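You operate a simulated robot arm through the tools that you are given. There is no shell and no other tool.

You run a simulated robot arm. Do the job below in one go: nothing can be reset, and whatever is moved stays where it is left.

TASK
Grip the 50 former in the vice and rack its worm.
Fine: both are in the fixture; the former goes in bar down; leave the fixture's clamp open.

Only the result counts: the job must be done as asked and must still hold three seconds after the hand-in. Knocking over, shifting, dropping, spilling or breaking anything else fails it.

THE ROBOT
A 7-joint arm with a fingered hand, fixed in place. Base frame: the origin is on the floor under the middle of its stand, x ahead of it, y to its left, z up; the work surface is at about z = 860. Lengths are in mm, angles in rad, forces in N, time in s.
It reaches about 1228 mm from its shoulder. Its first joint turns from -2.007 to 2.007 rad. Payload 5 kg.
Tool frame: the origin (TCP) lies between the finger pads and is the grasp point; the fingertips stand 32 mm ahead of it; z points along the fingers, y is the line along which they close. The gripper opens to 160 mm; its body begins 89 mm behind the TCP. The gripper is a hand of 4 fingers: y runs from the thumb to the fingers, the wrist lies at [0, 0, -267] in the tool frame, and closing takes about 1.5 s.
Orientation is told as [roll, pitch, yaw] about the base's x, y, z axes, in that order, counted from this pose: with the fingers straight down and closing along the base's y, the tool's x points along the base's -x, its y along +y and its z along -z.

THE INTERFACE
- The arm moves only by the tool send_rows. Its arguments are lists of equal length, an entry for each row: "linear": the shift along the tool's x, y, z in units of 500 mm (1.0 is 500 mm), a list of three; "angular": the turn, a rotation vector about the tool's x, y, z in units of 60 degrees (1.0 is 60 degrees), a list of three; "claw": the finger opening in mm, from 0 to 160. In form: {"linear": [[tx, ty, tz], ...], "angular": [[ax, ay, az], ...], "claw": [claw, ...]}. A call has 1 to 20 rows; each row is the pose to reach, as a shift and turn from the pose commanded when the call began, along the tool's axes at that moment. A call with a number of a shift or a turn outside -1 to 1 is refused whole. Rows are played at 5 a second. More than 50 mm and 0.15 rad between two rows, or a gripper value outside its range, and nothing of the call is played. A pose out of reach is approached as far as the arm can. The call stops where the force on the tool passes 90 N (or 10 N more than at its start, if that is more) or the arm is blocked; 0.2 s more then pass. Each finger travels about 45 mm/s and halts on what it meets, pressing with about 33 N; the grip force reading is that of the motor and also rises with nothing between the fingers. The clock runs only during rows and for 0.2 s after the last one: add rows that repeat a pose to give the fingers time. It gives the time, the measured TCP pose, the force on the tool (base axes), the opening and the grip force at its end, in the units of the frame above (readings bear some noise), with the torque about the TCP (base axes, N m) and any sound that the robot's microphone picked up.
- Cameras (640 x 400 px; columns grow to the right, rows downward): "scene" is fixed at [221.5, 648.7, 1633.3]; the picture's right is [-0.98, -0.21, 0.00], its down [-0.20, 0.92, -0.33] and it looks along [0.07, -0.32, -0.94] (base axes); focal length 230 px, centre (320, 200). "wrist" rides on the gripper at [80, -4, -114] in the tool frame; the picture's right is [0.05, 1.00, 0.00], its down [-0.81, 0.04, -0.58] and it looks along [-0.58, 0.03, 0.82] (tool axes); focal length 265 px, centre (320, 200). There is no depth. A picture from a camera that has moved, and an enlarged one, comes with that camera's place and axes in the base frame and with its lens.
- get_image(camera): a new picture of that camera. No time passes.
- raise_lower(by): slides the trunk up (or, below 0, down) by that many mm; the arm rides with it, the base frame stays. It gives what a move gives, with no picture.
- preshape(shape): the hand has 4 fingers and takes this shape, open, in about a second: jaw (thumb against the fingers, like two jaws); tri (thumb and two fingers); tip (a fingertip pinch); poke (one finger out to press); point (the index stretched); flat (the hand flat); cup (the hand cupped); fist (a fist). The gripper value then closes the fingers along that shape, each until it touches; the sizes above hold for jaw. It gives what a move gives, with no picture.
- enlarge(camera, box): a new picture of the part [left, top, right, bottom] of that camera's present view, enlarged. No time passes.
- hand_in(): hands the job in; it is judged then, once.

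Places have to be worked out from the pictures, the camera data and where the tool is seen. Open the gripper and draw the arm clear of the work before you hand the job in, unless the task says otherwise.

The tools are called after "Call:" by a JSON object that holds its "fn" and its "kwargs". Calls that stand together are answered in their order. send_rows: Moves the arm, as the interface text tells. Its arguments: {"type":"object","properties":{"linear":{"type":"array"},"angular":{"type":"array"},"claw":{"type":"array"}},"required":["linear","angular","claw"]} The other tools are called the same way: raise_lower (by) moves the trunk up or down; preshape (shape) gives the hand a shape; get_image (camera) takes a picture; enlarge (camera, box) takes an enlarged picture of a part of a camera's view; hand_in () hands the job in.

At the start:

```text
time: 0.0
eef_pos: [184.0, 504.4, 1242.9]
tcp_rot: [0.001, -0.001, 0.0]
ft_force: [0.4, 1.4, -0.4]
moment: [0.02, 0.01, 0.0]
gripper_width: 159.7
grip_force: 0.1
shape: jaw
trunk travel left (down, up): [-625.0, 365.0]
```

scene: 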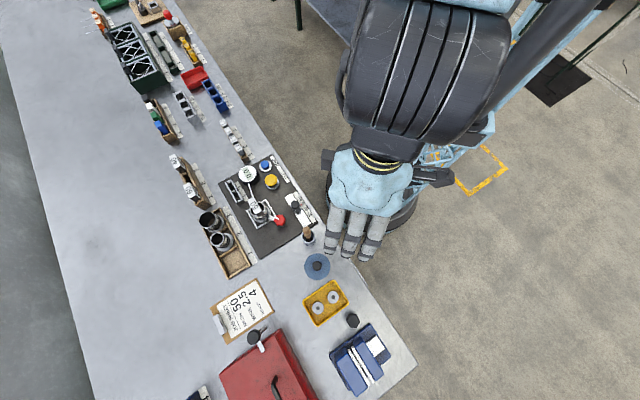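
wrist: 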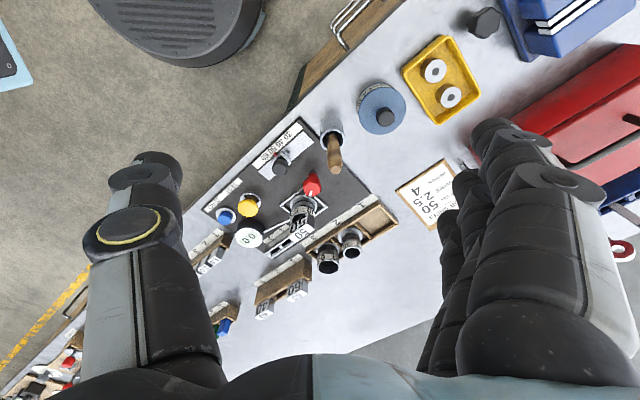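

I start by looking closer at the bench to identify the fixture, vice, formers and worms.

Call:
{"fn": "enlarge", "kwargs": {"camera": "scene", "box": [200, 140, 360, 240]}}

Call:
{"fn": "enlarge", "kwargs": {"camera": "wrist", "box": [190, 110, 410, 250]}}

Call:
{"fn": "enlarge", "kwargs": {"camera": "scene", "box": [140, 80, 300, 180]}}

Call:
{"fn": "enlarge", "kwargs": {"camera": "scene", "box": [200, 240, 420, 378]}}

Call:
{"fn": "enlarge", "kwargs": {"camera": "scene", "box": [80, 0, 240, 100]}}

```text
4.00 times, centred on (280, 190) of scene
camera zoom: at [221.5, 648.7, 1633.3], right [-0.98, -0.21, 0.0], down [-0.2, 0.92, -0.33], along [0.07, -0.32, -0.94], focal length 920 px, centre (480, 240)
```

zoom: 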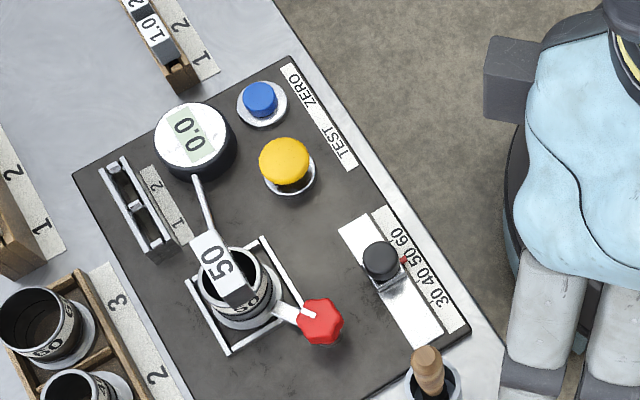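

```text
2.86 times, centred on (300, 180) of wrist
camera zoom: at [102.2, 499.3, 1356.0], right [-0.05, 1.0, 0.0], down [0.81, 0.04, 0.58], along [0.58, 0.03, -0.82], focal length 758 px, centre (377, 257)
```

zoom: 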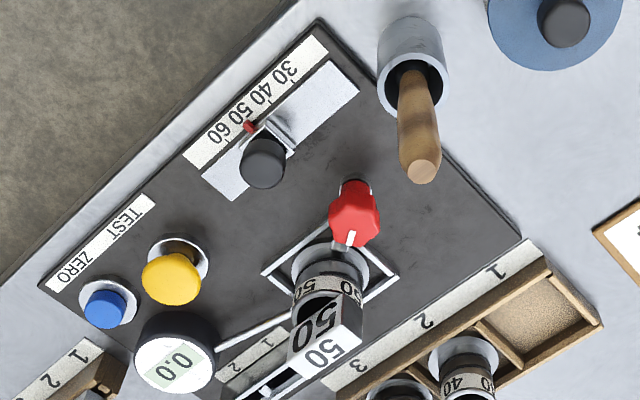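

```text
4.00 times, centred on (220, 130) of scene
camera zoom: at [221.5, 648.7, 1633.3], right [-0.98, -0.21, 0.0], down [-0.2, 0.92, -0.33], along [0.07, -0.32, -0.94], focal length 920 px, centre (720, 480)
```

zoom: 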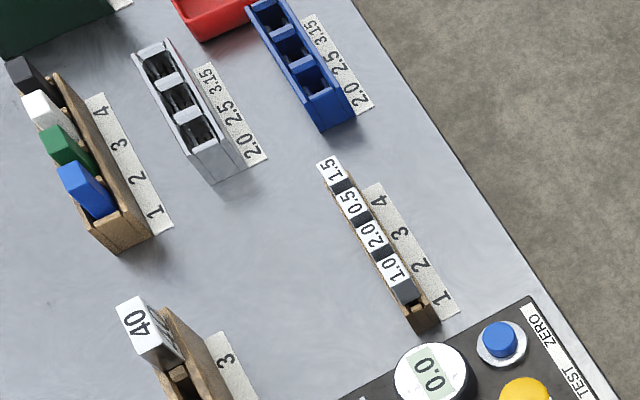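

```text
2.90 times, centred on (310, 309) of scene
camera zoom: at [221.5, 648.7, 1633.3], right [-0.98, -0.21, 0.0], down [-0.2, 0.92, -0.33], along [0.07, -0.32, -0.94], focal length 666 px, centre (349, -116)
```

zoom: 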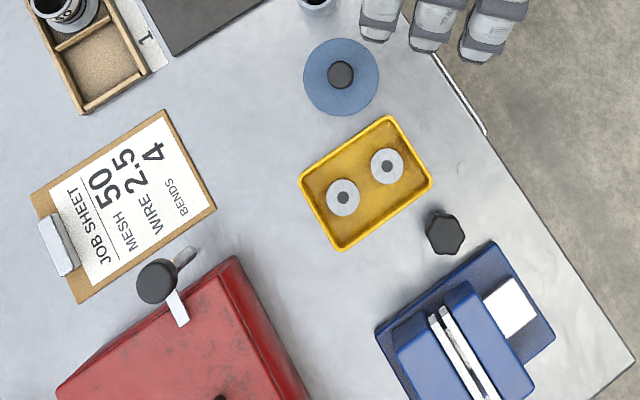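

```text
4.00 times, centred on (160, 50) of scene
camera zoom: at [221.5, 648.7, 1633.3], right [-0.98, -0.21, 0.0], down [-0.2, 0.92, -0.33], along [0.07, -0.32, -0.94], focal length 920 px, centre (960, 800)
```

zoom: 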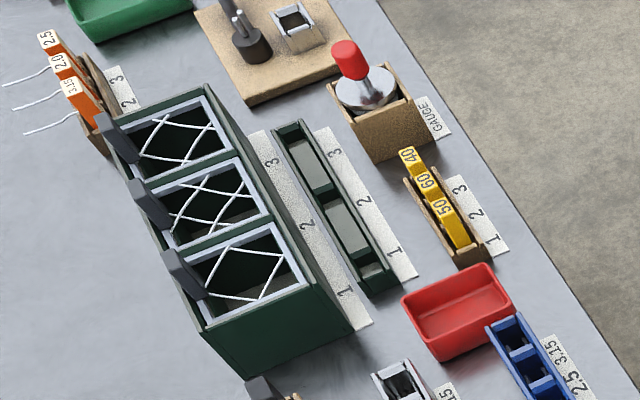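

The bench is turned about 45° to the base: the fixture (dark board) holds worm and former "50", the blue vice is on the near left end. I'll turn the tool to line up with the bench and move back a bit for a closer wrist view of the fixture.

Call:
{"fn": "send_rows", "kwargs": {"linear": [[-0.01, -0.05, 0], [-0.02, -0.1, 0], [-0.03, -0.15, 0], [-0.04, -0.2, 0], [-0.05, -0.25, 0], [-0.06, -0.3, 0], [-0.06, -0.34, 0], [-0.06, -0.34, 0]], "angular": [[0, 0, -0.1], [0, 0, -0.2], [0, 0, -0.3], [0, 0, -0.4], [0, 0, -0.5], [0, 0, -0.6], [0, 0, -0.716], [0, 0, -0.716]], "claw": [160, 160, 160, 160, 160, 160, 160, 160]}}

Call:
{"fn": "get_image", "kwargs": {"camera": "wrist"}}

Call:
{"fn": "get_image", "kwargs": {"camera": "scene"}}

```text
time: 1.8
eef_pos: [215.7, 333.1, 1243.6]
tcp_rot: [0.0, 0.0, 0.749]
ft_force: [0.2, 0.0, 0.2]
moment: [-0.05, -0.02, 0.02]
gripper_width: 159.8
grip_force: 0.1
shape: jaw
trunk travel left (down, up): [-625.0, 365.0]
```

```text
taken
camera wrist: at [157.8, 274.4, 1356.1], right [-0.72, 0.69, 0.0], down [0.57, 0.59, 0.58], along [0.4, 0.41, -0.82], focal length 265 px, centre (320, 200)
```

wrist: 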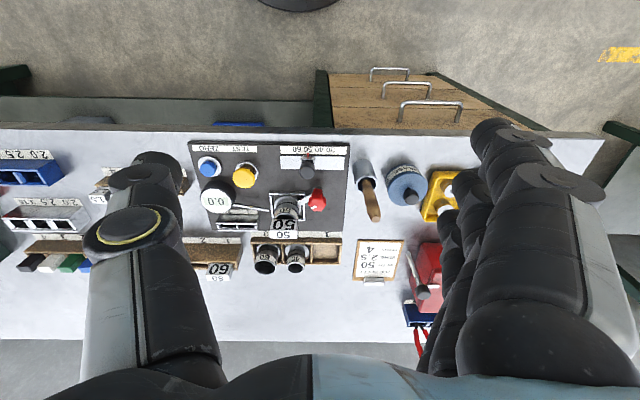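

```text
taken
```

scene: 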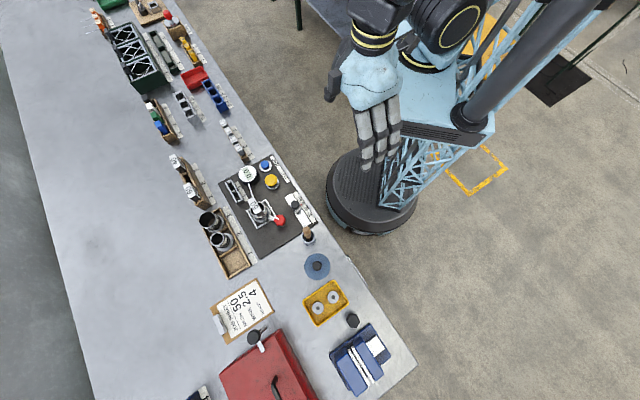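

The tool is now aligned with the bench. I'll enlarge the fixture and the worm rack area in both cameras.

Call:
{"fn": "enlarge", "kwargs": {"camera": "wrist", "box": [180, 130, 380, 290]}}

Call:
{"fn": "enlarge", "kwargs": {"camera": "scene", "box": [225, 185, 305, 235]}}

Call:
{"fn": "enlarge", "kwargs": {"camera": "scene", "box": [150, 150, 270, 285]}}

Call:
{"fn": "enlarge", "kwargs": {"camera": "scene", "box": [310, 300, 430, 400]}}

```text
2.50 times, centred on (280, 210) of wrist
camera zoom: at [157.8, 274.4, 1356.1], right [-0.72, 0.69, 0.0], down [0.57, 0.59, 0.58], along [0.4, 0.41, -0.82], focal length 664 px, centre (420, 175)
```

zoom: 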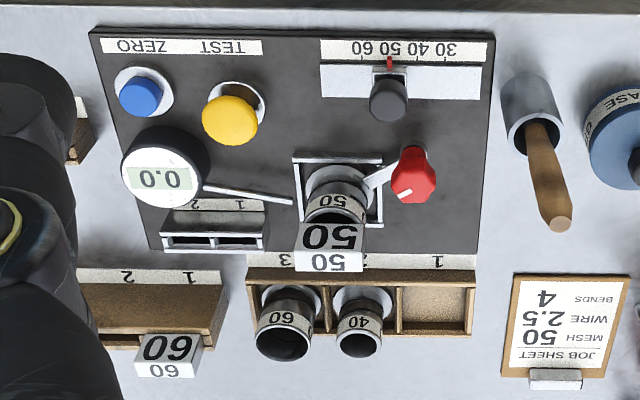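

```text
8.00 times, centred on (265, 210) of scene
camera zoom: at [221.5, 648.7, 1633.3], right [-0.98, -0.21, 0.0], down [-0.2, 0.92, -0.33], along [0.07, -0.32, -0.94], focal length 1840 px, centre (760, 120)
```

zoom: 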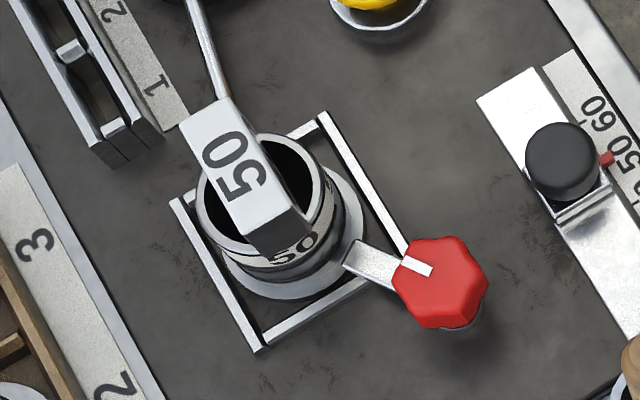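

```text
2.96 times, centred on (210, 218) of scene
camera zoom: at [221.5, 648.7, 1633.3], right [-0.98, -0.21, 0.0], down [-0.2, 0.92, -0.33], along [0.07, -0.32, -0.94], focal length 681 px, centre (646, 148)
```

zoom: 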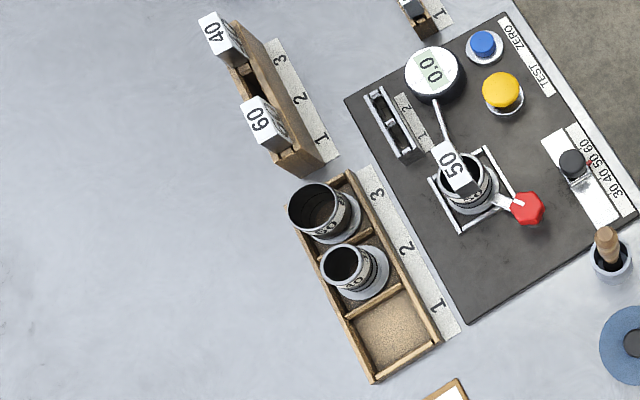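

```text
4.00 times, centred on (370, 350) of scene
camera zoom: at [221.5, 648.7, 1633.3], right [-0.98, -0.21, 0.0], down [-0.2, 0.92, -0.33], along [0.07, -0.32, -0.94], focal length 920 px, centre (120, -400)
```

zoom: 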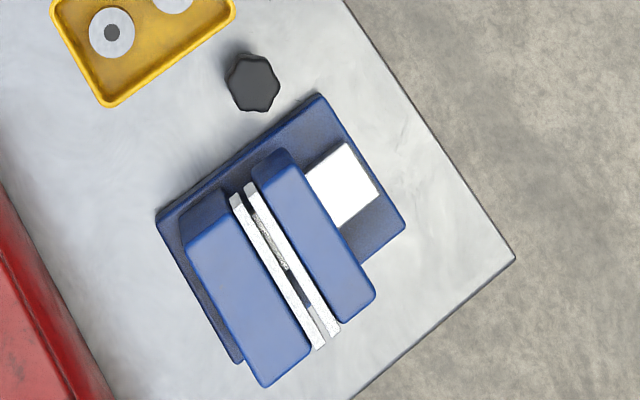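

The former (head "50") sits in worm 50 in the fixture's square nest, with a red-knobbed clamp finger over the flange. The worm rack has 60 in slot 3, 40 in slot 2 and slot 1 empty. Now I'll slide along the bench to look at the vice.

Call:
{"fn": "send_rows", "kwargs": {"linear": [[0.004, 0.09, 0], [0.008, 0.18, 0], [0.012, 0.27, 0], [0.016, 0.36, 0], [0.02, 0.45, 0], [0.024, 0.54, 0], [0.028, 0.63, 0], [0.032, 0.72, 0], [0.036, 0.81, 0], [0.038, 0.89, 0], [0.038, 0.89, 0]], "angular": [[0, 0, 0], [0, 0, 0], [0, 0, 0], [0, 0, 0], [0, 0, 0], [0, 0, 0], [0, 0, 0], [0, 0, 0], [0, 0, 0], [0, 0, 0], [0, 0, 0]], "claw": [160, 160, 160, 160, 160, 160, 160, 160, 160, 160, 160]}}

Call:
{"fn": "get_image", "kwargs": {"camera": "wrist"}}

Call:
{"fn": "enlarge", "kwargs": {"camera": "wrist", "box": [200, 120, 440, 270]}}

```text
time: 4.2
eef_pos: [-103.7, 645.3, 1241.9]
tcp_rot: [0.0, 0.001, 0.75]
ft_force: [0.2, -0.2, -0.1]
moment: [0.02, 0.0, 0.04]
gripper_width: 159.9
grip_force: 0.0
shape: jaw
trunk travel left (down, up): [-625.0, 365.0]
```

```text
taken
camera wrist: at [-160.7, 588.0, 1356.4], right [-0.72, 0.7, 0.0], down [0.57, 0.59, 0.58], along [0.4, 0.41, -0.82], focal length 265 px, centre (320, 200)
```

wrist: 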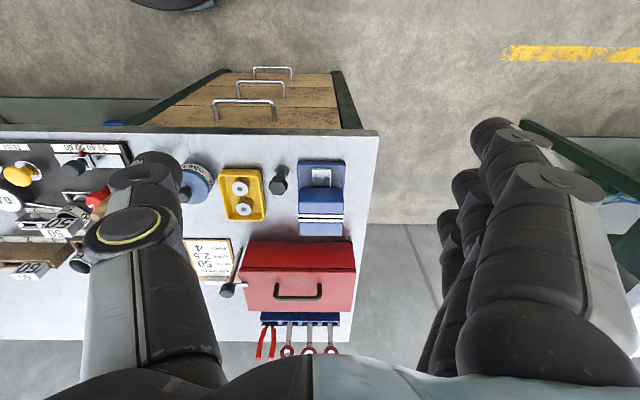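

```text
2.67 times, centred on (320, 195) of wrist
camera zoom: at [-160.7, 588.0, 1356.4], right [-0.72, 0.7, 0.0], down [0.57, 0.59, 0.58], along [0.4, 0.41, -0.82], focal length 708 px, centre (320, 213)
```

zoom: 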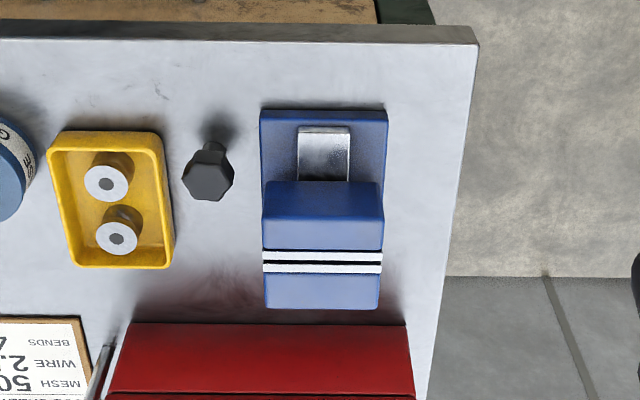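

I can see the vice (base plate, two blue jaws with pale faces, a bright slide) and a black knob on a stem beside it. I'll zoom tighter on the vice, knob and the lever beside the red box.

Call:
{"fn": "enlarge", "kwargs": {"camera": "wrist", "box": [260, 150, 360, 240]}}

Call:
{"fn": "enlarge", "kwargs": {"camera": "wrist", "box": [180, 230, 300, 310]}}

Call:
{"fn": "enlarge", "kwargs": {"camera": "scene", "box": [200, 310, 320, 400]}}

Call:
{"fn": "enlarge", "kwargs": {"camera": "scene", "box": [325, 305, 405, 400]}}

```text
4.44 times, centred on (310, 195) of wrist
camera zoom: at [-160.7, 588.0, 1356.4], right [-0.72, 0.7, 0.0], down [0.57, 0.59, 0.58], along [0.4, 0.41, -0.82], focal length 1180 px, centre (364, 222)
```

zoom: 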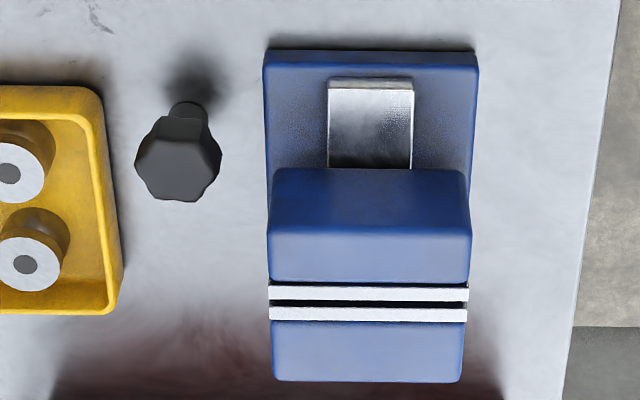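

```text
5.00 times, centred on (240, 270) of wrist
camera zoom: at [-160.7, 588.0, 1356.4], right [-0.72, 0.7, 0.0], down [0.57, 0.59, 0.58], along [0.4, 0.41, -0.82], focal length 1327 px, centre (720, -150)
```

zoom: 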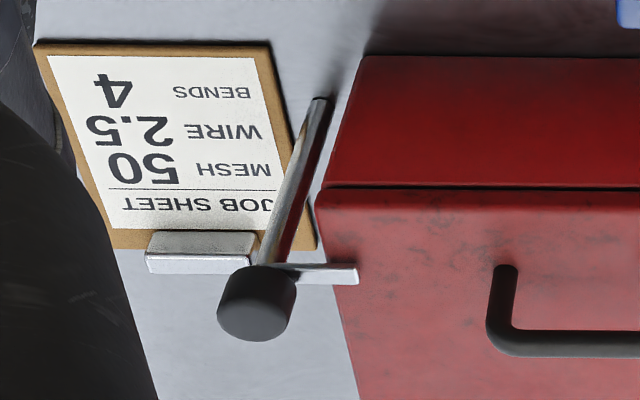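

```text
4.44 times, centred on (260, 355) of scene
camera zoom: at [221.5, 648.7, 1633.3], right [-0.98, -0.21, 0.0], down [-0.2, 0.92, -0.33], along [0.07, -0.32, -0.94], focal length 1022 px, centre (587, -489)
```

zoom: 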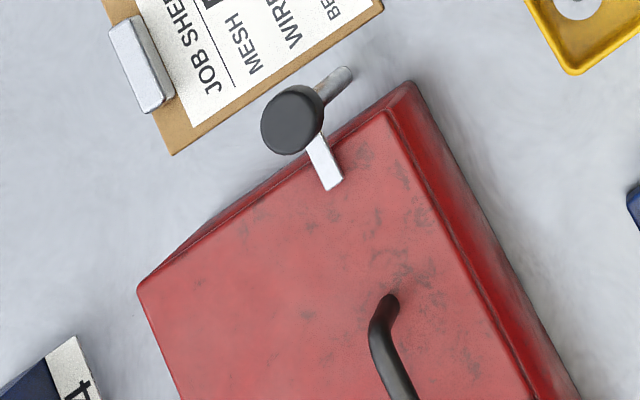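

```text
4.21 times, centred on (365, 352) of scene
camera zoom: at [221.5, 648.7, 1633.3], right [-0.98, -0.21, 0.0], down [-0.2, 0.92, -0.33], along [0.07, -0.32, -0.94], focal length 968 px, centre (130, -442)
```

zoom: 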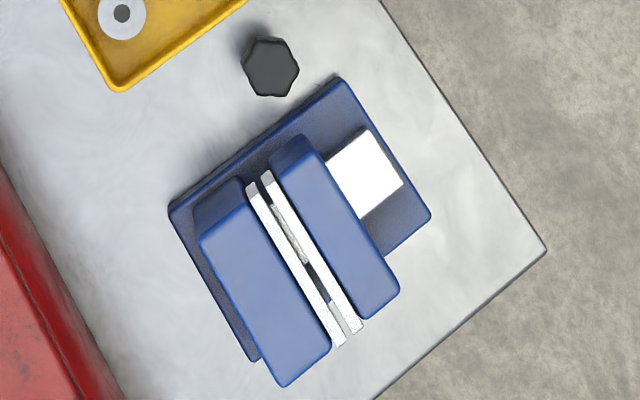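

I'll zoom tighter from the scene camera, which looks straight down into the jaw gap, and on the knob.

Call:
{"fn": "enlarge", "kwargs": {"camera": "scene", "box": [360, 335, 420, 395]}}

Call:
{"fn": "enlarge", "kwargs": {"camera": "scene", "box": [340, 340, 390, 390]}}

Call:
{"fn": "enlarge", "kwargs": {"camera": "scene", "box": [335, 305, 375, 335]}}

Call:
{"fn": "enlarge", "kwargs": {"camera": "wrist", "box": [310, 200, 350, 230]}}

```text
6.67 times, centred on (390, 365) of scene
camera zoom: at [221.5, 648.7, 1633.3], right [-0.98, -0.21, 0.0], down [-0.2, 0.92, -0.33], along [0.07, -0.32, -0.94], focal length 1533 px, centre (-147, -900)
```

zoom: 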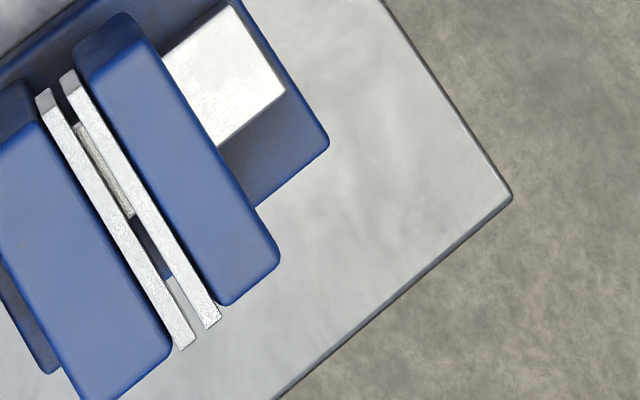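

```text
8.00 times, centred on (365, 365) of scene
camera zoom: at [221.5, 648.7, 1633.3], right [-0.98, -0.21, 0.0], down [-0.2, 0.92, -0.33], along [0.07, -0.32, -0.94], focal length 1840 px, centre (-40, -1120)
```

zoom: 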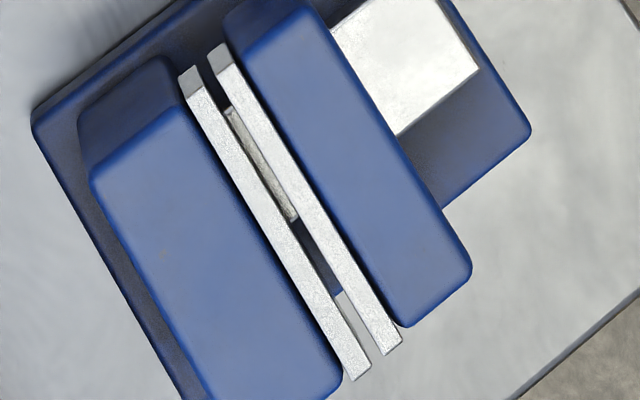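

```text
13.33 times, centred on (355, 320) of scene
camera zoom: at [221.5, 648.7, 1633.3], right [-0.98, -0.21, 0.0], down [-0.2, 0.92, -0.33], along [0.07, -0.32, -0.94], focal length 3066 px, centre (-147, -1400)
```

zoom: 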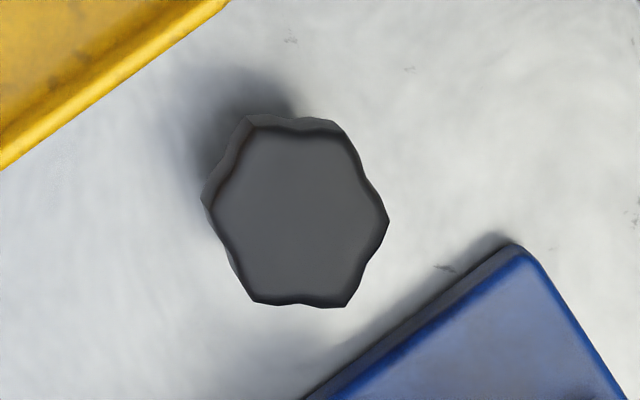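

```text
13.33 times, centred on (330, 215) of wrist
camera zoom: at [-160.7, 588.0, 1356.4], right [-0.72, 0.7, 0.0], down [0.57, 0.59, 0.58], along [0.4, 0.41, -0.82], focal length 3539 px, centre (187, 0)
```

zoom: 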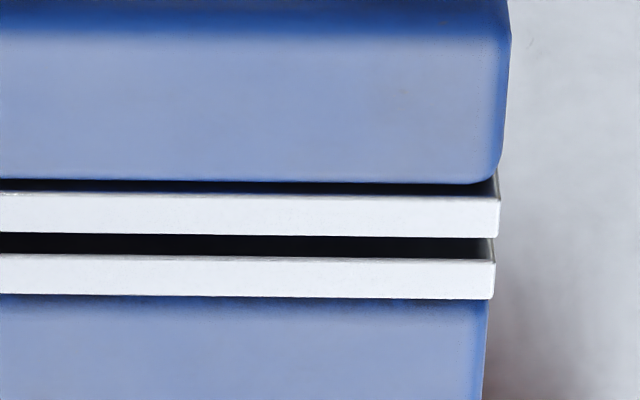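

The vice has a ~4–6 mm gap between its plates at about a height of 940 and a lobed knob ~40 mm wide standing beside it, probably its screw knob. Now I go back over the fixture, lower, for a close look at former, worm and clamp.

Call:
{"fn": "send_rows", "kwargs": {"linear": [[-0.015, -0.09, 0.01], [-0.03, -0.18, 0.03], [-0.045, -0.27, 0.05], [-0.06, -0.36, 0.07], [-0.08, -0.45, 0.09], [-0.1, -0.54, 0.11], [-0.115, -0.63, 0.13], [-0.13, -0.72, 0.145], [-0.145, -0.81, 0.16], [-0.16, -0.9, 0.175], [-0.172, -0.985, 0.184], [-0.172, -0.985, 0.184]], "angular": [[0, 0, 0], [0, 0, 0], [0, 0, 0], [0, 0, 0], [0, 0, 0], [0, 0, 0], [0, 0, 0], [0, 0, 0], [0, 0, 0], [0, 0, 0], [0, 0, 0], [0, 0, 0]], "claw": [160, 160, 160, 160, 160, 160, 160, 160, 160, 160, 160, 160]}}

Call:
{"fn": "get_image", "kwargs": {"camera": "wrist"}}

Call:
{"fn": "enlarge", "kwargs": {"camera": "wrist", "box": [250, 120, 390, 220]}}

Call:
{"fn": "enlarge", "kwargs": {"camera": "wrist", "box": [220, 180, 400, 310]}}

```text
time: 6.8
eef_pos: [295.1, 345.1, 1148.1]
tcp_rot: [0.0, 0.001, 0.752]
ft_force: [0.0, 0.4, -0.8]
moment: [-0.02, -0.04, -0.01]
gripper_width: 159.8
grip_force: 0.1
shape: jaw
trunk travel left (down, up): [-625.0, 365.0]
```

```text
taken
camera wrist: at [237.3, 287.4, 1262.5], right [-0.72, 0.7, 0.0], down [0.57, 0.59, 0.58], along [0.4, 0.41, -0.82], focal length 265 px, centre (320, 200)
```

wrist: 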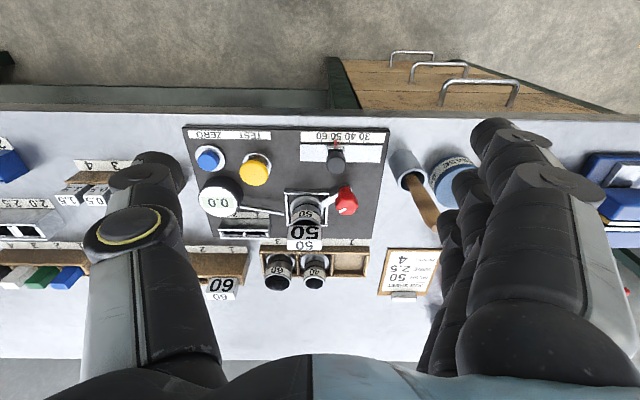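

```text
4.00 times, centred on (320, 170) of wrist
camera zoom: at [237.3, 287.4, 1262.5], right [-0.72, 0.7, 0.0], down [0.57, 0.59, 0.58], along [0.4, 0.41, -0.82], focal length 1062 px, centre (320, 320)
```

zoom: 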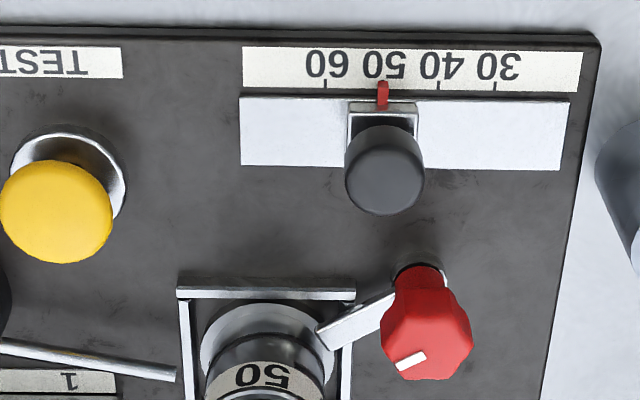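

```text
3.08 times, centred on (310, 245) of wrist
camera zoom: at [237.3, 287.4, 1262.5], right [-0.72, 0.7, 0.0], down [0.57, 0.59, 0.58], along [0.4, 0.41, -0.82], focal length 817 px, centre (351, 62)
```

zoom: 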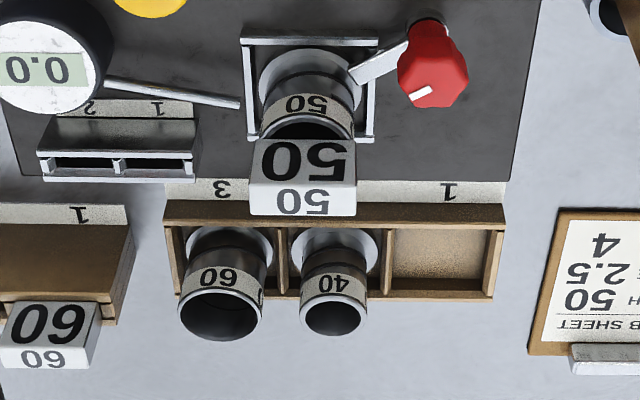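

Fixture geometry so far (bench axes a = away from the robot, b = along the bench to the left): former head about 53×22×32 mm with top near z 965, its worm top near 930; red clamp knob top near z 919. Next I check what the other hand shapes look like, starting with "tri" and "tip", up here in free air.

Call:
{"fn": "preshape", "kwargs": {"shape": "tip"}}

Call:
{"fn": "get_image", "kwargs": {"camera": "wrist"}}

Call:
{"fn": "enlarge", "kwargs": {"camera": "scene", "box": [220, 80, 420, 205]}}

```text
time: 7.7
eef_pos: [295.7, 345.7, 1149.0]
tcp_rot: [0.0, -0.002, 0.751]
ft_force: [-0.2, 0.1, -0.3]
moment: [0.02, 0.02, -0.01]
gripper_width: 160.0
grip_force: 0.0
shape: tip
trunk travel left (down, up): [-625.0, 365.0]
```

```text
taken
camera wrist: at [237.3, 287.5, 1262.6], right [-0.72, 0.7, 0.0], down [0.57, 0.59, 0.58], along [0.4, 0.41, -0.82], focal length 265 px, centre (320, 200)
```

wrist: 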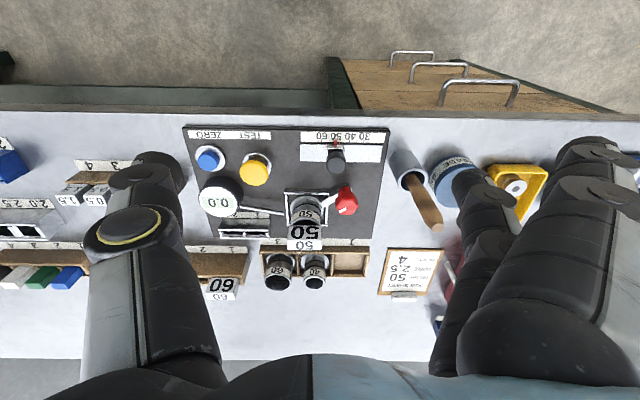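

```text
3.20 times, centred on (320, 142) of scene
camera zoom: at [221.5, 648.7, 1633.3], right [-0.98, -0.21, 0.0], down [-0.2, 0.92, -0.33], along [0.07, -0.32, -0.94], focal length 736 px, centre (320, 384)
```

zoom: 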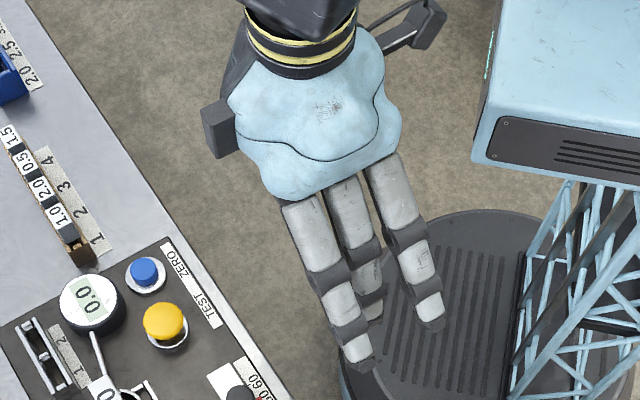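

In "tip" one finger stays opposite the thumb while others are held out. I'll close to about 40 mm in the air to see where the tips meet.

Call:
{"fn": "send_rows", "kwargs": {"linear": [[0, 0, 0], [0, 0, 0], [0, 0, 0], [0, 0, 0], [0, 0, 0], [0, 0, 0], [0, 0, 0], [0, 0, 0], [0, 0, 0], [0, 0, 0]], "angular": [[0, 0, 0], [0, 0, 0], [0, 0, 0], [0, 0, 0], [0, 0, 0], [0, 0, 0], [0, 0, 0], [0, 0, 0], [0, 0, 0], [0, 0, 0]], "claw": [40, 40, 40, 40, 40, 40, 40, 40, 40, 40]}}

Call:
{"fn": "get_image", "kwargs": {"camera": "wrist"}}

Call:
{"fn": "enlarge", "kwargs": {"camera": "scene", "box": [220, 80, 420, 205]}}

Call:
{"fn": "preshape", "kwargs": {"shape": "jaw"}}

```text
time: 9.9
eef_pos: [295.0, 345.2, 1149.5]
tcp_rot: [0.0, 0.0, 0.75]
ft_force: [-0.7, 0.4, 0.2]
moment: [0.0, 0.01, 0.01]
gripper_width: 40.4
grip_force: 0.1
shape: tip
trunk travel left (down, up): [-625.0, 365.0]
```

```text
taken
camera wrist: at [237.3, 287.5, 1262.6], right [-0.72, 0.7, 0.0], down [0.57, 0.59, 0.58], along [0.4, 0.41, -0.82], focal length 265 px, centre (320, 200)
```

wrist: 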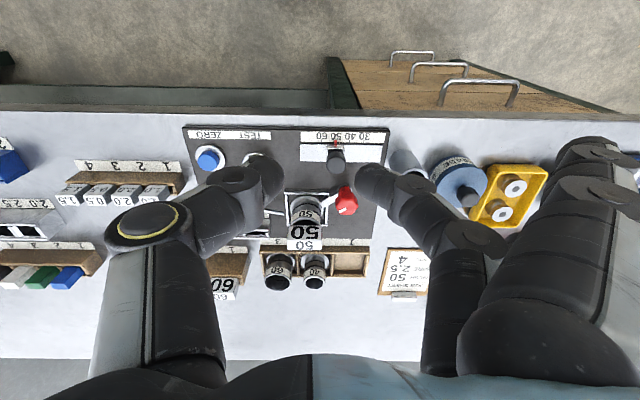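

```text
3.20 times, centred on (320, 142) of scene
camera zoom: at [221.5, 648.7, 1633.3], right [-0.98, -0.21, 0.0], down [-0.2, 0.92, -0.33], along [0.07, -0.32, -0.94], focal length 736 px, centre (320, 384)
```

zoom: 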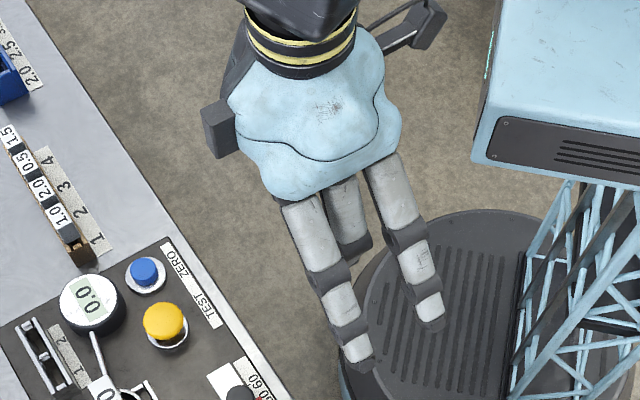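

```text
time: 10.8
eef_pos: [293.3, 345.1, 1149.3]
tcp_rot: [0.0, -0.001, 0.749]
ft_force: [-0.6, -0.4, 0.3]
moment: [-0.04, 0.0, 0.0]
gripper_width: 160.1
grip_force: 0.2
shape: jaw
trunk travel left (down, up): [-625.0, 365.0]
```

The hand is back in "jaw". I'll zoom tightly on the worm opening and on the former rack to estimate the bar's thickness.

Call:
{"fn": "enlarge", "kwargs": {"camera": "scene", "box": [240, 195, 280, 225]}}

Call:
{"fn": "enlarge", "kwargs": {"camera": "scene", "box": [160, 145, 220, 210]}}

Call:
{"fn": "enlarge", "kwargs": {"camera": "wrist", "box": [270, 180, 350, 245]}}

```text
13.33 times, centred on (260, 210) of scene
camera zoom: at [221.5, 648.7, 1633.3], right [-0.98, -0.21, 0.0], down [-0.2, 0.92, -0.33], along [0.07, -0.32, -0.94], focal length 3066 px, centre (1120, 67)
```

zoom: 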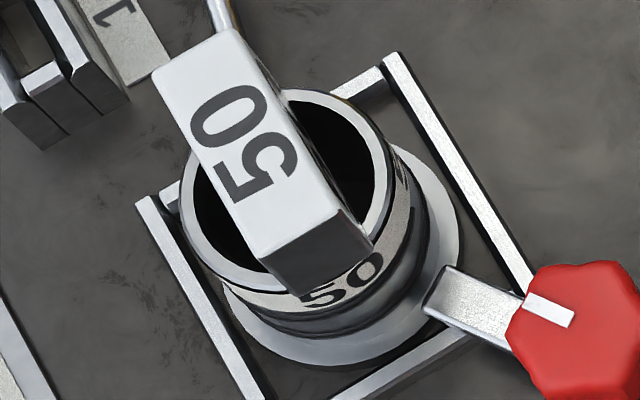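

```text
6.15 times, centred on (190, 178) of scene
camera zoom: at [221.5, 648.7, 1633.3], right [-0.98, -0.21, 0.0], down [-0.2, 0.92, -0.33], along [0.07, -0.32, -0.94], focal length 1415 px, centre (1120, 338)
```

zoom: 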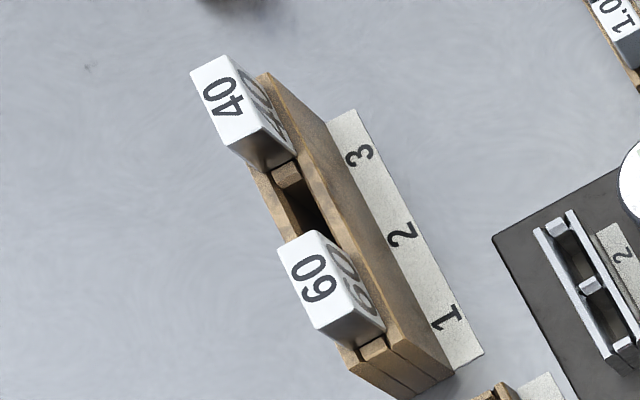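

```text
6.15 times, centred on (310, 212) of wrist
camera zoom: at [237.3, 287.5, 1262.6], right [-0.72, 0.7, 0.0], down [0.57, 0.59, 0.58], along [0.4, 0.41, -0.82], focal length 1633 px, centre (382, 123)
```

zoom: 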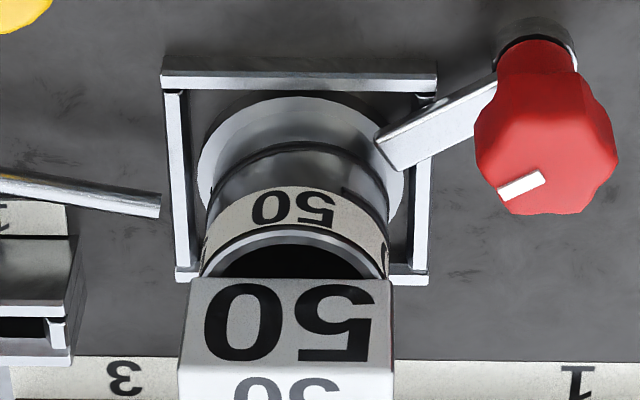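

I can't see the bar yet. Before touching the black knob I want a low-angle look at how it and the vice are built, so I go beside the bench edge in front of the vice and tilt the camera toward horizontal.

Call:
{"fn": "send_rows", "kwargs": {"linear": [[0.02, 0.08, 0.0], [0.06, 0.16, 0.02], [0.1, 0.25, 0.04], [0.14, 0.34, 0.06], [0.18, 0.43, 0.08], [0.18, 0.52, 0.1], [0.18, 0.61, 0.12], [0.18, 0.7, 0.14], [0.18, 0.79, 0.16], [0.18, 0.88, 0.18], [0.18, 0.93, 0.198], [0.18, 0.93, 0.198]], "angular": [[0, -0.04, 0], [0, -0.08, 0], [0, -0.12, 0], [0, -0.16, 0], [0, -0.2, 0], [0, -0.25, 0], [0, -0.3, 0], [0, -0.35, 0], [0, -0.4, 0], [0, -0.44, 0], [0, -0.4775, 0], [0, -0.4775, 0]], "claw": [160, 160, 160, 160, 160, 160, 160, 160, 160, 160, 160, 160]}}

Call:
{"fn": "get_image", "kwargs": {"camera": "wrist"}}

Call:
{"fn": "enlarge", "kwargs": {"camera": "wrist", "box": [220, 120, 420, 260]}}

```text
refused: row 3 steps farther than a row can; nothing moved
```

```text
taken
camera wrist: at [237.3, 287.5, 1262.6], right [-0.72, 0.7, 0.0], down [0.57, 0.59, 0.58], along [0.4, 0.41, -0.82], focal length 265 px, centre (320, 200)
```

wrist: 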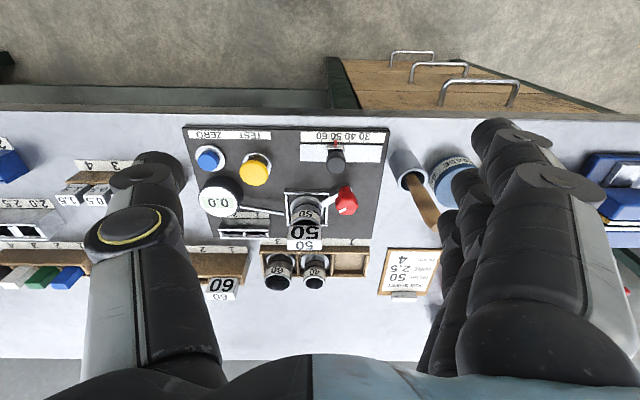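

```text
2.86 times, centred on (320, 190) of wrist
camera zoom: at [237.3, 287.5, 1262.6], right [-0.72, 0.7, 0.0], down [0.57, 0.59, 0.58], along [0.4, 0.41, -0.82], focal length 758 px, centre (320, 229)
```

zoom: 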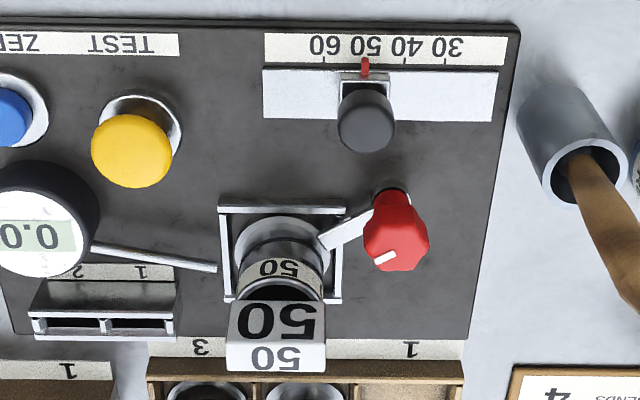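

That call was refused because a step was just over 50 mm; I'll repeat it with evenly split steps.

Call:
{"fn": "send_rows", "kwargs": {"linear": [[0.016, 0.08, 0.017], [0.033, 0.16, 0.034], [0.05, 0.24, 0.05], [0.066, 0.32, 0.067], [0.083, 0.4, 0.084], [0.1, 0.48, 0.1], [0.116, 0.56, 0.117], [0.133, 0.64, 0.134], [0.15, 0.72, 0.15], [0.166, 0.8, 0.167], [0.18, 0.88, 0.184], [0.18, 0.93, 0.198], [0.18, 0.93, 0.198]], "angular": [[0, -0.04, 0], [0, -0.08, 0], [0, -0.12, 0], [0, -0.16, 0], [0, -0.2, 0], [0, -0.24, 0], [0, -0.28, 0], [0, -0.32, 0], [0, -0.36, 0], [0, -0.4, 0], [0, -0.44, 0], [0, -0.4775, 0], [0, -0.4775, 0]], "claw": [160, 160, 160, 160, 160, 160, 160, 160, 160, 160, 160, 160, 160]}}

Call:
{"fn": "get_image", "kwargs": {"camera": "wrist"}}

Call:
{"fn": "enlarge", "kwargs": {"camera": "wrist", "box": [220, 120, 420, 260]}}

```text
time: 13.6
eef_pos: [-75.8, 624.2, 1044.4]
tcp_rot: [-0.01, -0.495, 0.736]
ft_force: [0.4, -0.4, -0.7]
moment: [0.02, 0.02, 0.0]
gripper_width: 159.9
grip_force: 0.0
shape: jaw
trunk travel left (down, up): [-625.0, 365.0]
```

```text
taken
camera wrist: at [-167.3, 538.8, 1106.2], right [-0.7, 0.71, -0.03], down [0.3, 0.33, 0.89], along [0.65, 0.62, -0.45], focal length 265 px, centre (320, 200)
```

wrist: 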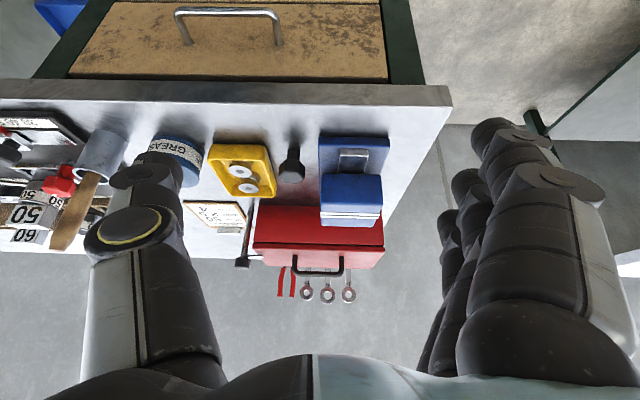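

```text
2.86 times, centred on (320, 190) of wrist
camera zoom: at [-167.3, 538.8, 1106.2], right [-0.7, 0.71, -0.03], down [0.3, 0.33, 0.89], along [0.65, 0.62, -0.45], focal length 758 px, centre (320, 229)
```

zoom: 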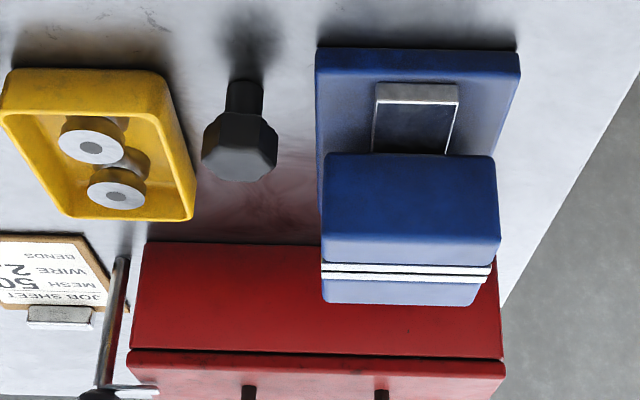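

Zooming in on the knob stem, the vice slide and the post near the red box from this lower angle.

Call:
{"fn": "enlarge", "kwargs": {"camera": "wrist", "box": [270, 130, 400, 235]}}

Call:
{"fn": "enlarge", "kwargs": {"camera": "wrist", "box": [220, 190, 300, 275]}}

```text
3.81 times, centred on (335, 182) of wrist
camera zoom: at [-167.3, 538.8, 1106.2], right [-0.7, 0.71, -0.03], down [0.3, 0.33, 0.89], along [0.65, 0.62, -0.45], focal length 1011 px, centre (263, 267)
```

zoom: 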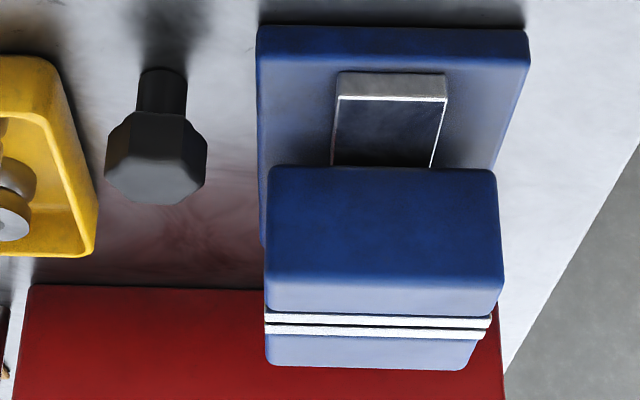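

```text
4.71 times, centred on (260, 232) of wrist
camera zoom: at [-167.3, 538.8, 1106.2], right [-0.7, 0.71, -0.03], down [0.3, 0.33, 0.89], along [0.65, 0.62, -0.45], focal length 1249 px, centre (602, 47)
```

zoom: 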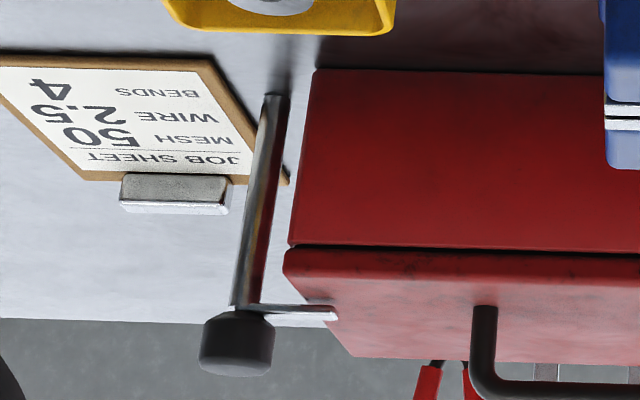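

The knob has a proper stem set in the bench next to the vice; the near jaw rides on the bright slide. I'll test that knob: first untilt and rise, then turn the hand so the fingers close along the near–far direction.

Call:
{"fn": "send_rows", "kwargs": {"linear": [[-0.006, 0, -0.012], [-0.014, 0, -0.026], [-0.022, 0, -0.04], [-0.03, 0, -0.055], [-0.04, 0, -0.07], [-0.05, 0, -0.09], [-0.057, 0, -0.105], [-0.057, 0, -0.105]], "angular": [[0, 0.06, 0], [0, 0.13, 0], [0, 0.2, 0], [0, 0.27, 0], [0, 0.34, 0], [0, 0.41, 0], [0, 0.4775, 0], [0, 0.4775, 0]], "claw": [140, 120, 100, 90, 90, 90, 90, 90]}}

```text
time: 15.4
eef_pos: [-86.0, 621.8, 1111.5]
tcp_rot: [0.0, 0.0, 0.751]
ft_force: [-0.7, -0.9, -0.2]
moment: [0.03, -0.02, -0.01]
gripper_width: 90.6
grip_force: 0.1
shape: jaw
trunk travel left (down, up): [-625.0, 365.0]
```

Untilted and up. Now turn the hand about vertical in two stages while moving toward the knob.

Call:
{"fn": "send_rows", "kwargs": {"linear": [[-0.03, -0.011, 0], [-0.06, -0.022, 0], [-0.09, -0.033, 0], [-0.12, -0.044, 0], [-0.15, -0.055, 0], [-0.18, -0.066, 0], [-0.21, -0.077, 0], [-0.238, -0.088, 0], [-0.238, -0.088, 0]], "angular": [[0, 0, -0.125], [0, 0, -0.25], [0, 0, -0.375], [0, 0, -0.5], [0, 0, -0.625], [0, 0, -0.75], [0, 0, -0.875], [0, 0, -1.0], [0, 0, -1.0]], "claw": [90, 90, 90, 90, 90, 90, 90, 90, 90]}}

Call:
{"fn": "send_rows", "kwargs": {"linear": [[0, 0, 0], [0, 0, 0], [0, 0, 0], [0, 0, 0], [0, 0, 0]], "angular": [[0, 0, -0.125], [0, 0, -0.25], [0, 0, -0.375], [0, 0, -0.5], [0, 0, -0.5]], "claw": [90, 90, 90, 90, 90]}}

Call:
{"fn": "get_image", "kwargs": {"camera": "wrist"}}

Call:
{"fn": "get_image", "kwargs": {"camera": "scene"}}

```text
time: 17.4
eef_pos: [29.3, 670.5, 1109.2]
tcp_rot: [-0.001, -0.001, 1.8]
ft_force: [-0.4, -1.1, -0.6]
moment: [-0.01, 0.0, 0.04]
gripper_width: 90.6
grip_force: 0.0
shape: jaw
trunk travel left (down, up): [-625.0, 365.0]
```

```text
time: 18.6
eef_pos: [31.0, 671.5, 1111.1]
tcp_rot: [0.0, 0.003, 2.321]
ft_force: [-0.6, -0.5, 0.8]
moment: [0.02, -0.03, -0.02]
gripper_width: 90.8
grip_force: 0.0
shape: jaw
trunk travel left (down, up): [-625.0, 365.0]
```

```text
taken
camera wrist: at [86.0, 616.1, 1224.7], right [-0.69, -0.72, 0.0], down [-0.59, 0.57, 0.58], along [-0.41, 0.4, -0.82], focal length 265 px, centre (320, 200)
```

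wrist: 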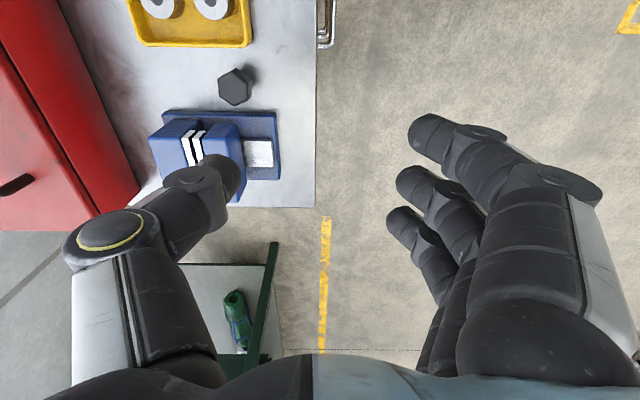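

```text
taken
```

scene: 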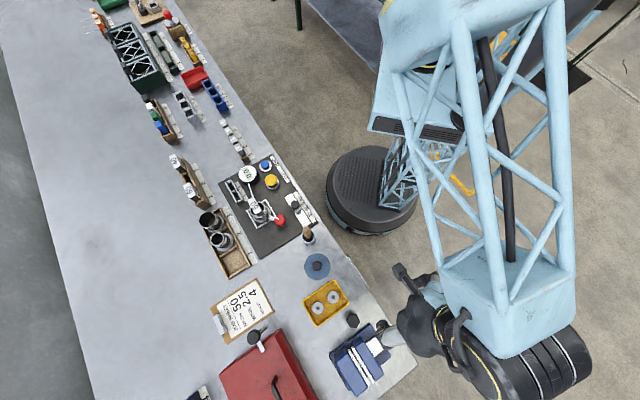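

The arm reaches this orientation fine. I zoom in on the knob from here to pin down its centre.

Call:
{"fn": "enlarge", "kwargs": {"camera": "wrist", "box": [195, 50, 295, 120]}}

Call:
{"fn": "enlarge", "kwargs": {"camera": "wrist", "box": [140, 90, 300, 190]}}

```text
5.71 times, centred on (245, 85) of wrist
camera zoom: at [86.0, 616.1, 1224.7], right [-0.69, -0.72, 0.0], down [-0.59, 0.57, 0.58], along [-0.41, 0.4, -0.82], focal length 1517 px, centre (749, 857)
```

zoom: 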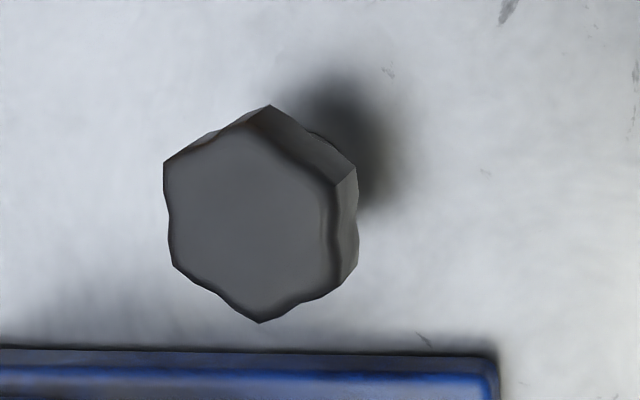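

```text
4.00 times, centred on (220, 140) of wrist
camera zoom: at [86.0, 616.1, 1224.7], right [-0.69, -0.72, 0.0], down [-0.59, 0.57, 0.58], along [-0.41, 0.4, -0.82], focal length 1062 px, centre (720, 440)
```

zoom: 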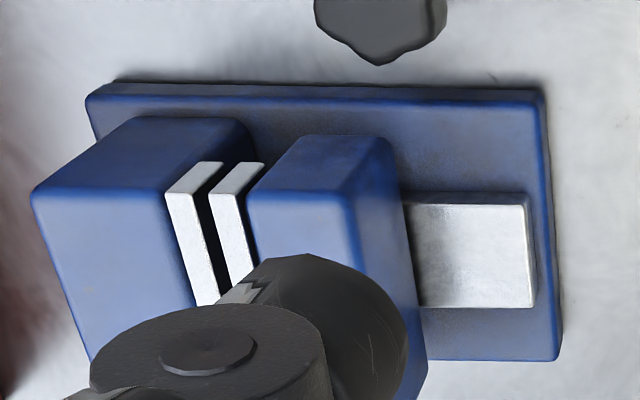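

Knob centre is at about a=578, b=469 (x≈103, y≈738), top ≈ 900. I move over it and descend part-way, then check.

Call:
{"fn": "send_rows", "kwargs": {"linear": [[0, -0.05, 0], [0.001, -0.1, 0], [0.002, -0.15, 0.02], [0.002, -0.196, 0.06], [0.002, -0.196, 0.12], [0.002, -0.196, 0.18], [0.002, -0.196, 0.24], [0.002, -0.196, 0.28], [0.002, -0.196, 0.3], [0.002, -0.196, 0.3]], "angular": [[0, 0, 0], [0, 0, 0], [0, 0, 0], [0, 0, 0], [0, 0, 0], [0, 0, 0], [0, 0, 0], [0, 0, 0], [0, 0, 0], [0, 0, 0]], "claw": [90, 90, 90, 80, 80, 80, 80, 80, 80, 80]}}

Call:
{"fn": "get_image", "kwargs": {"camera": "wrist"}}

Call:
{"fn": "enlarge", "kwargs": {"camera": "scene", "box": [300, 270, 440, 400]}}

```text
time: 20.8
eef_pos: [102.8, 741.1, 960.2]
tcp_rot: [0.0, 0.001, 2.324]
ft_force: [0.3, -0.5, -0.5]
moment: [-0.01, 0.0, 0.02]
gripper_width: 80.9
grip_force: 0.1
shape: jaw
trunk travel left (down, up): [-625.0, 365.0]
```

```text
taken
camera wrist: at [157.9, 683.4, 1074.1], right [-0.7, -0.72, 0.0], down [-0.59, 0.57, 0.58], along [-0.41, 0.4, -0.82], focal length 265 px, centre (320, 200)
```

wrist: 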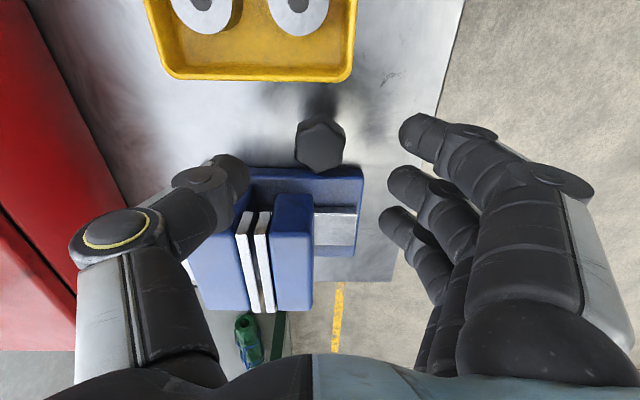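

```text
3.08 times, centred on (370, 335) of scene
camera zoom: at [221.5, 648.7, 1633.3], right [-0.98, -0.21, 0.0], down [-0.2, 0.92, -0.33], along [0.07, -0.32, -0.94], focal length 708 px, centre (166, -215)
```

zoom: 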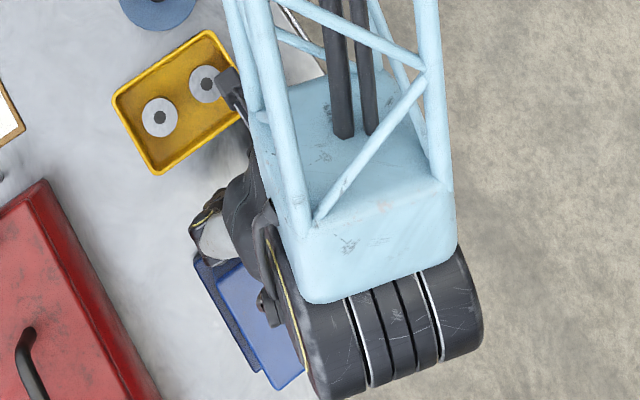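

The knob is nicely between thumb and fingers. A zoom gives the remaining offset before I go down.

Call:
{"fn": "enlarge", "kwargs": {"camera": "wrist", "box": [260, 90, 400, 190]}}

Call:
{"fn": "enlarge", "kwargs": {"camera": "wrist", "box": [220, 170, 380, 320]}}

```text
4.00 times, centred on (330, 140) of wrist
camera zoom: at [157.9, 683.4, 1074.1], right [-0.7, -0.72, 0.0], down [-0.59, 0.57, 0.58], along [-0.41, 0.4, -0.82], focal length 1062 px, centre (280, 440)
```

zoom: 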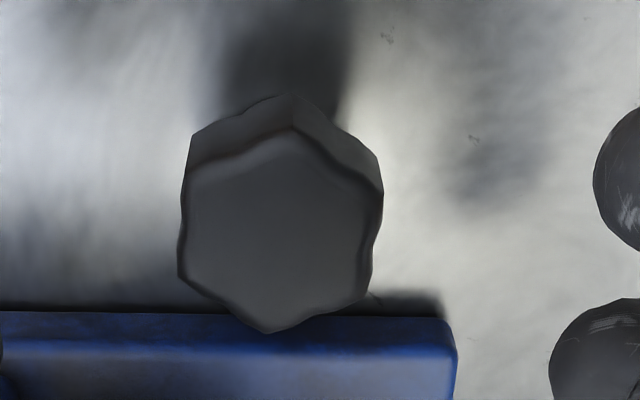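

```text
2.67 times, centred on (300, 245) of wrist
camera zoom: at [157.9, 683.4, 1074.1], right [-0.7, -0.72, 0.0], down [-0.59, 0.57, 0.58], along [-0.41, 0.4, -0.82], focal length 708 px, centre (373, 80)
```

zoom: 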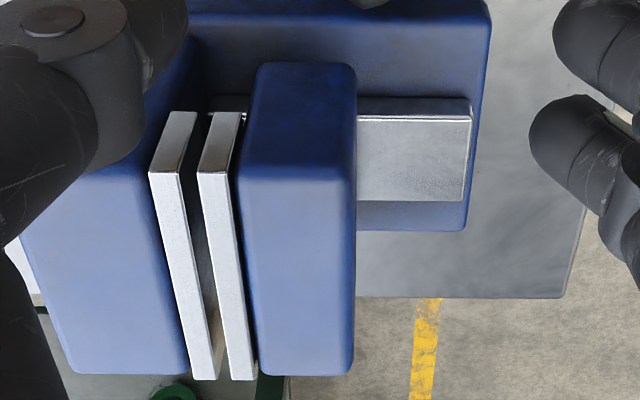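

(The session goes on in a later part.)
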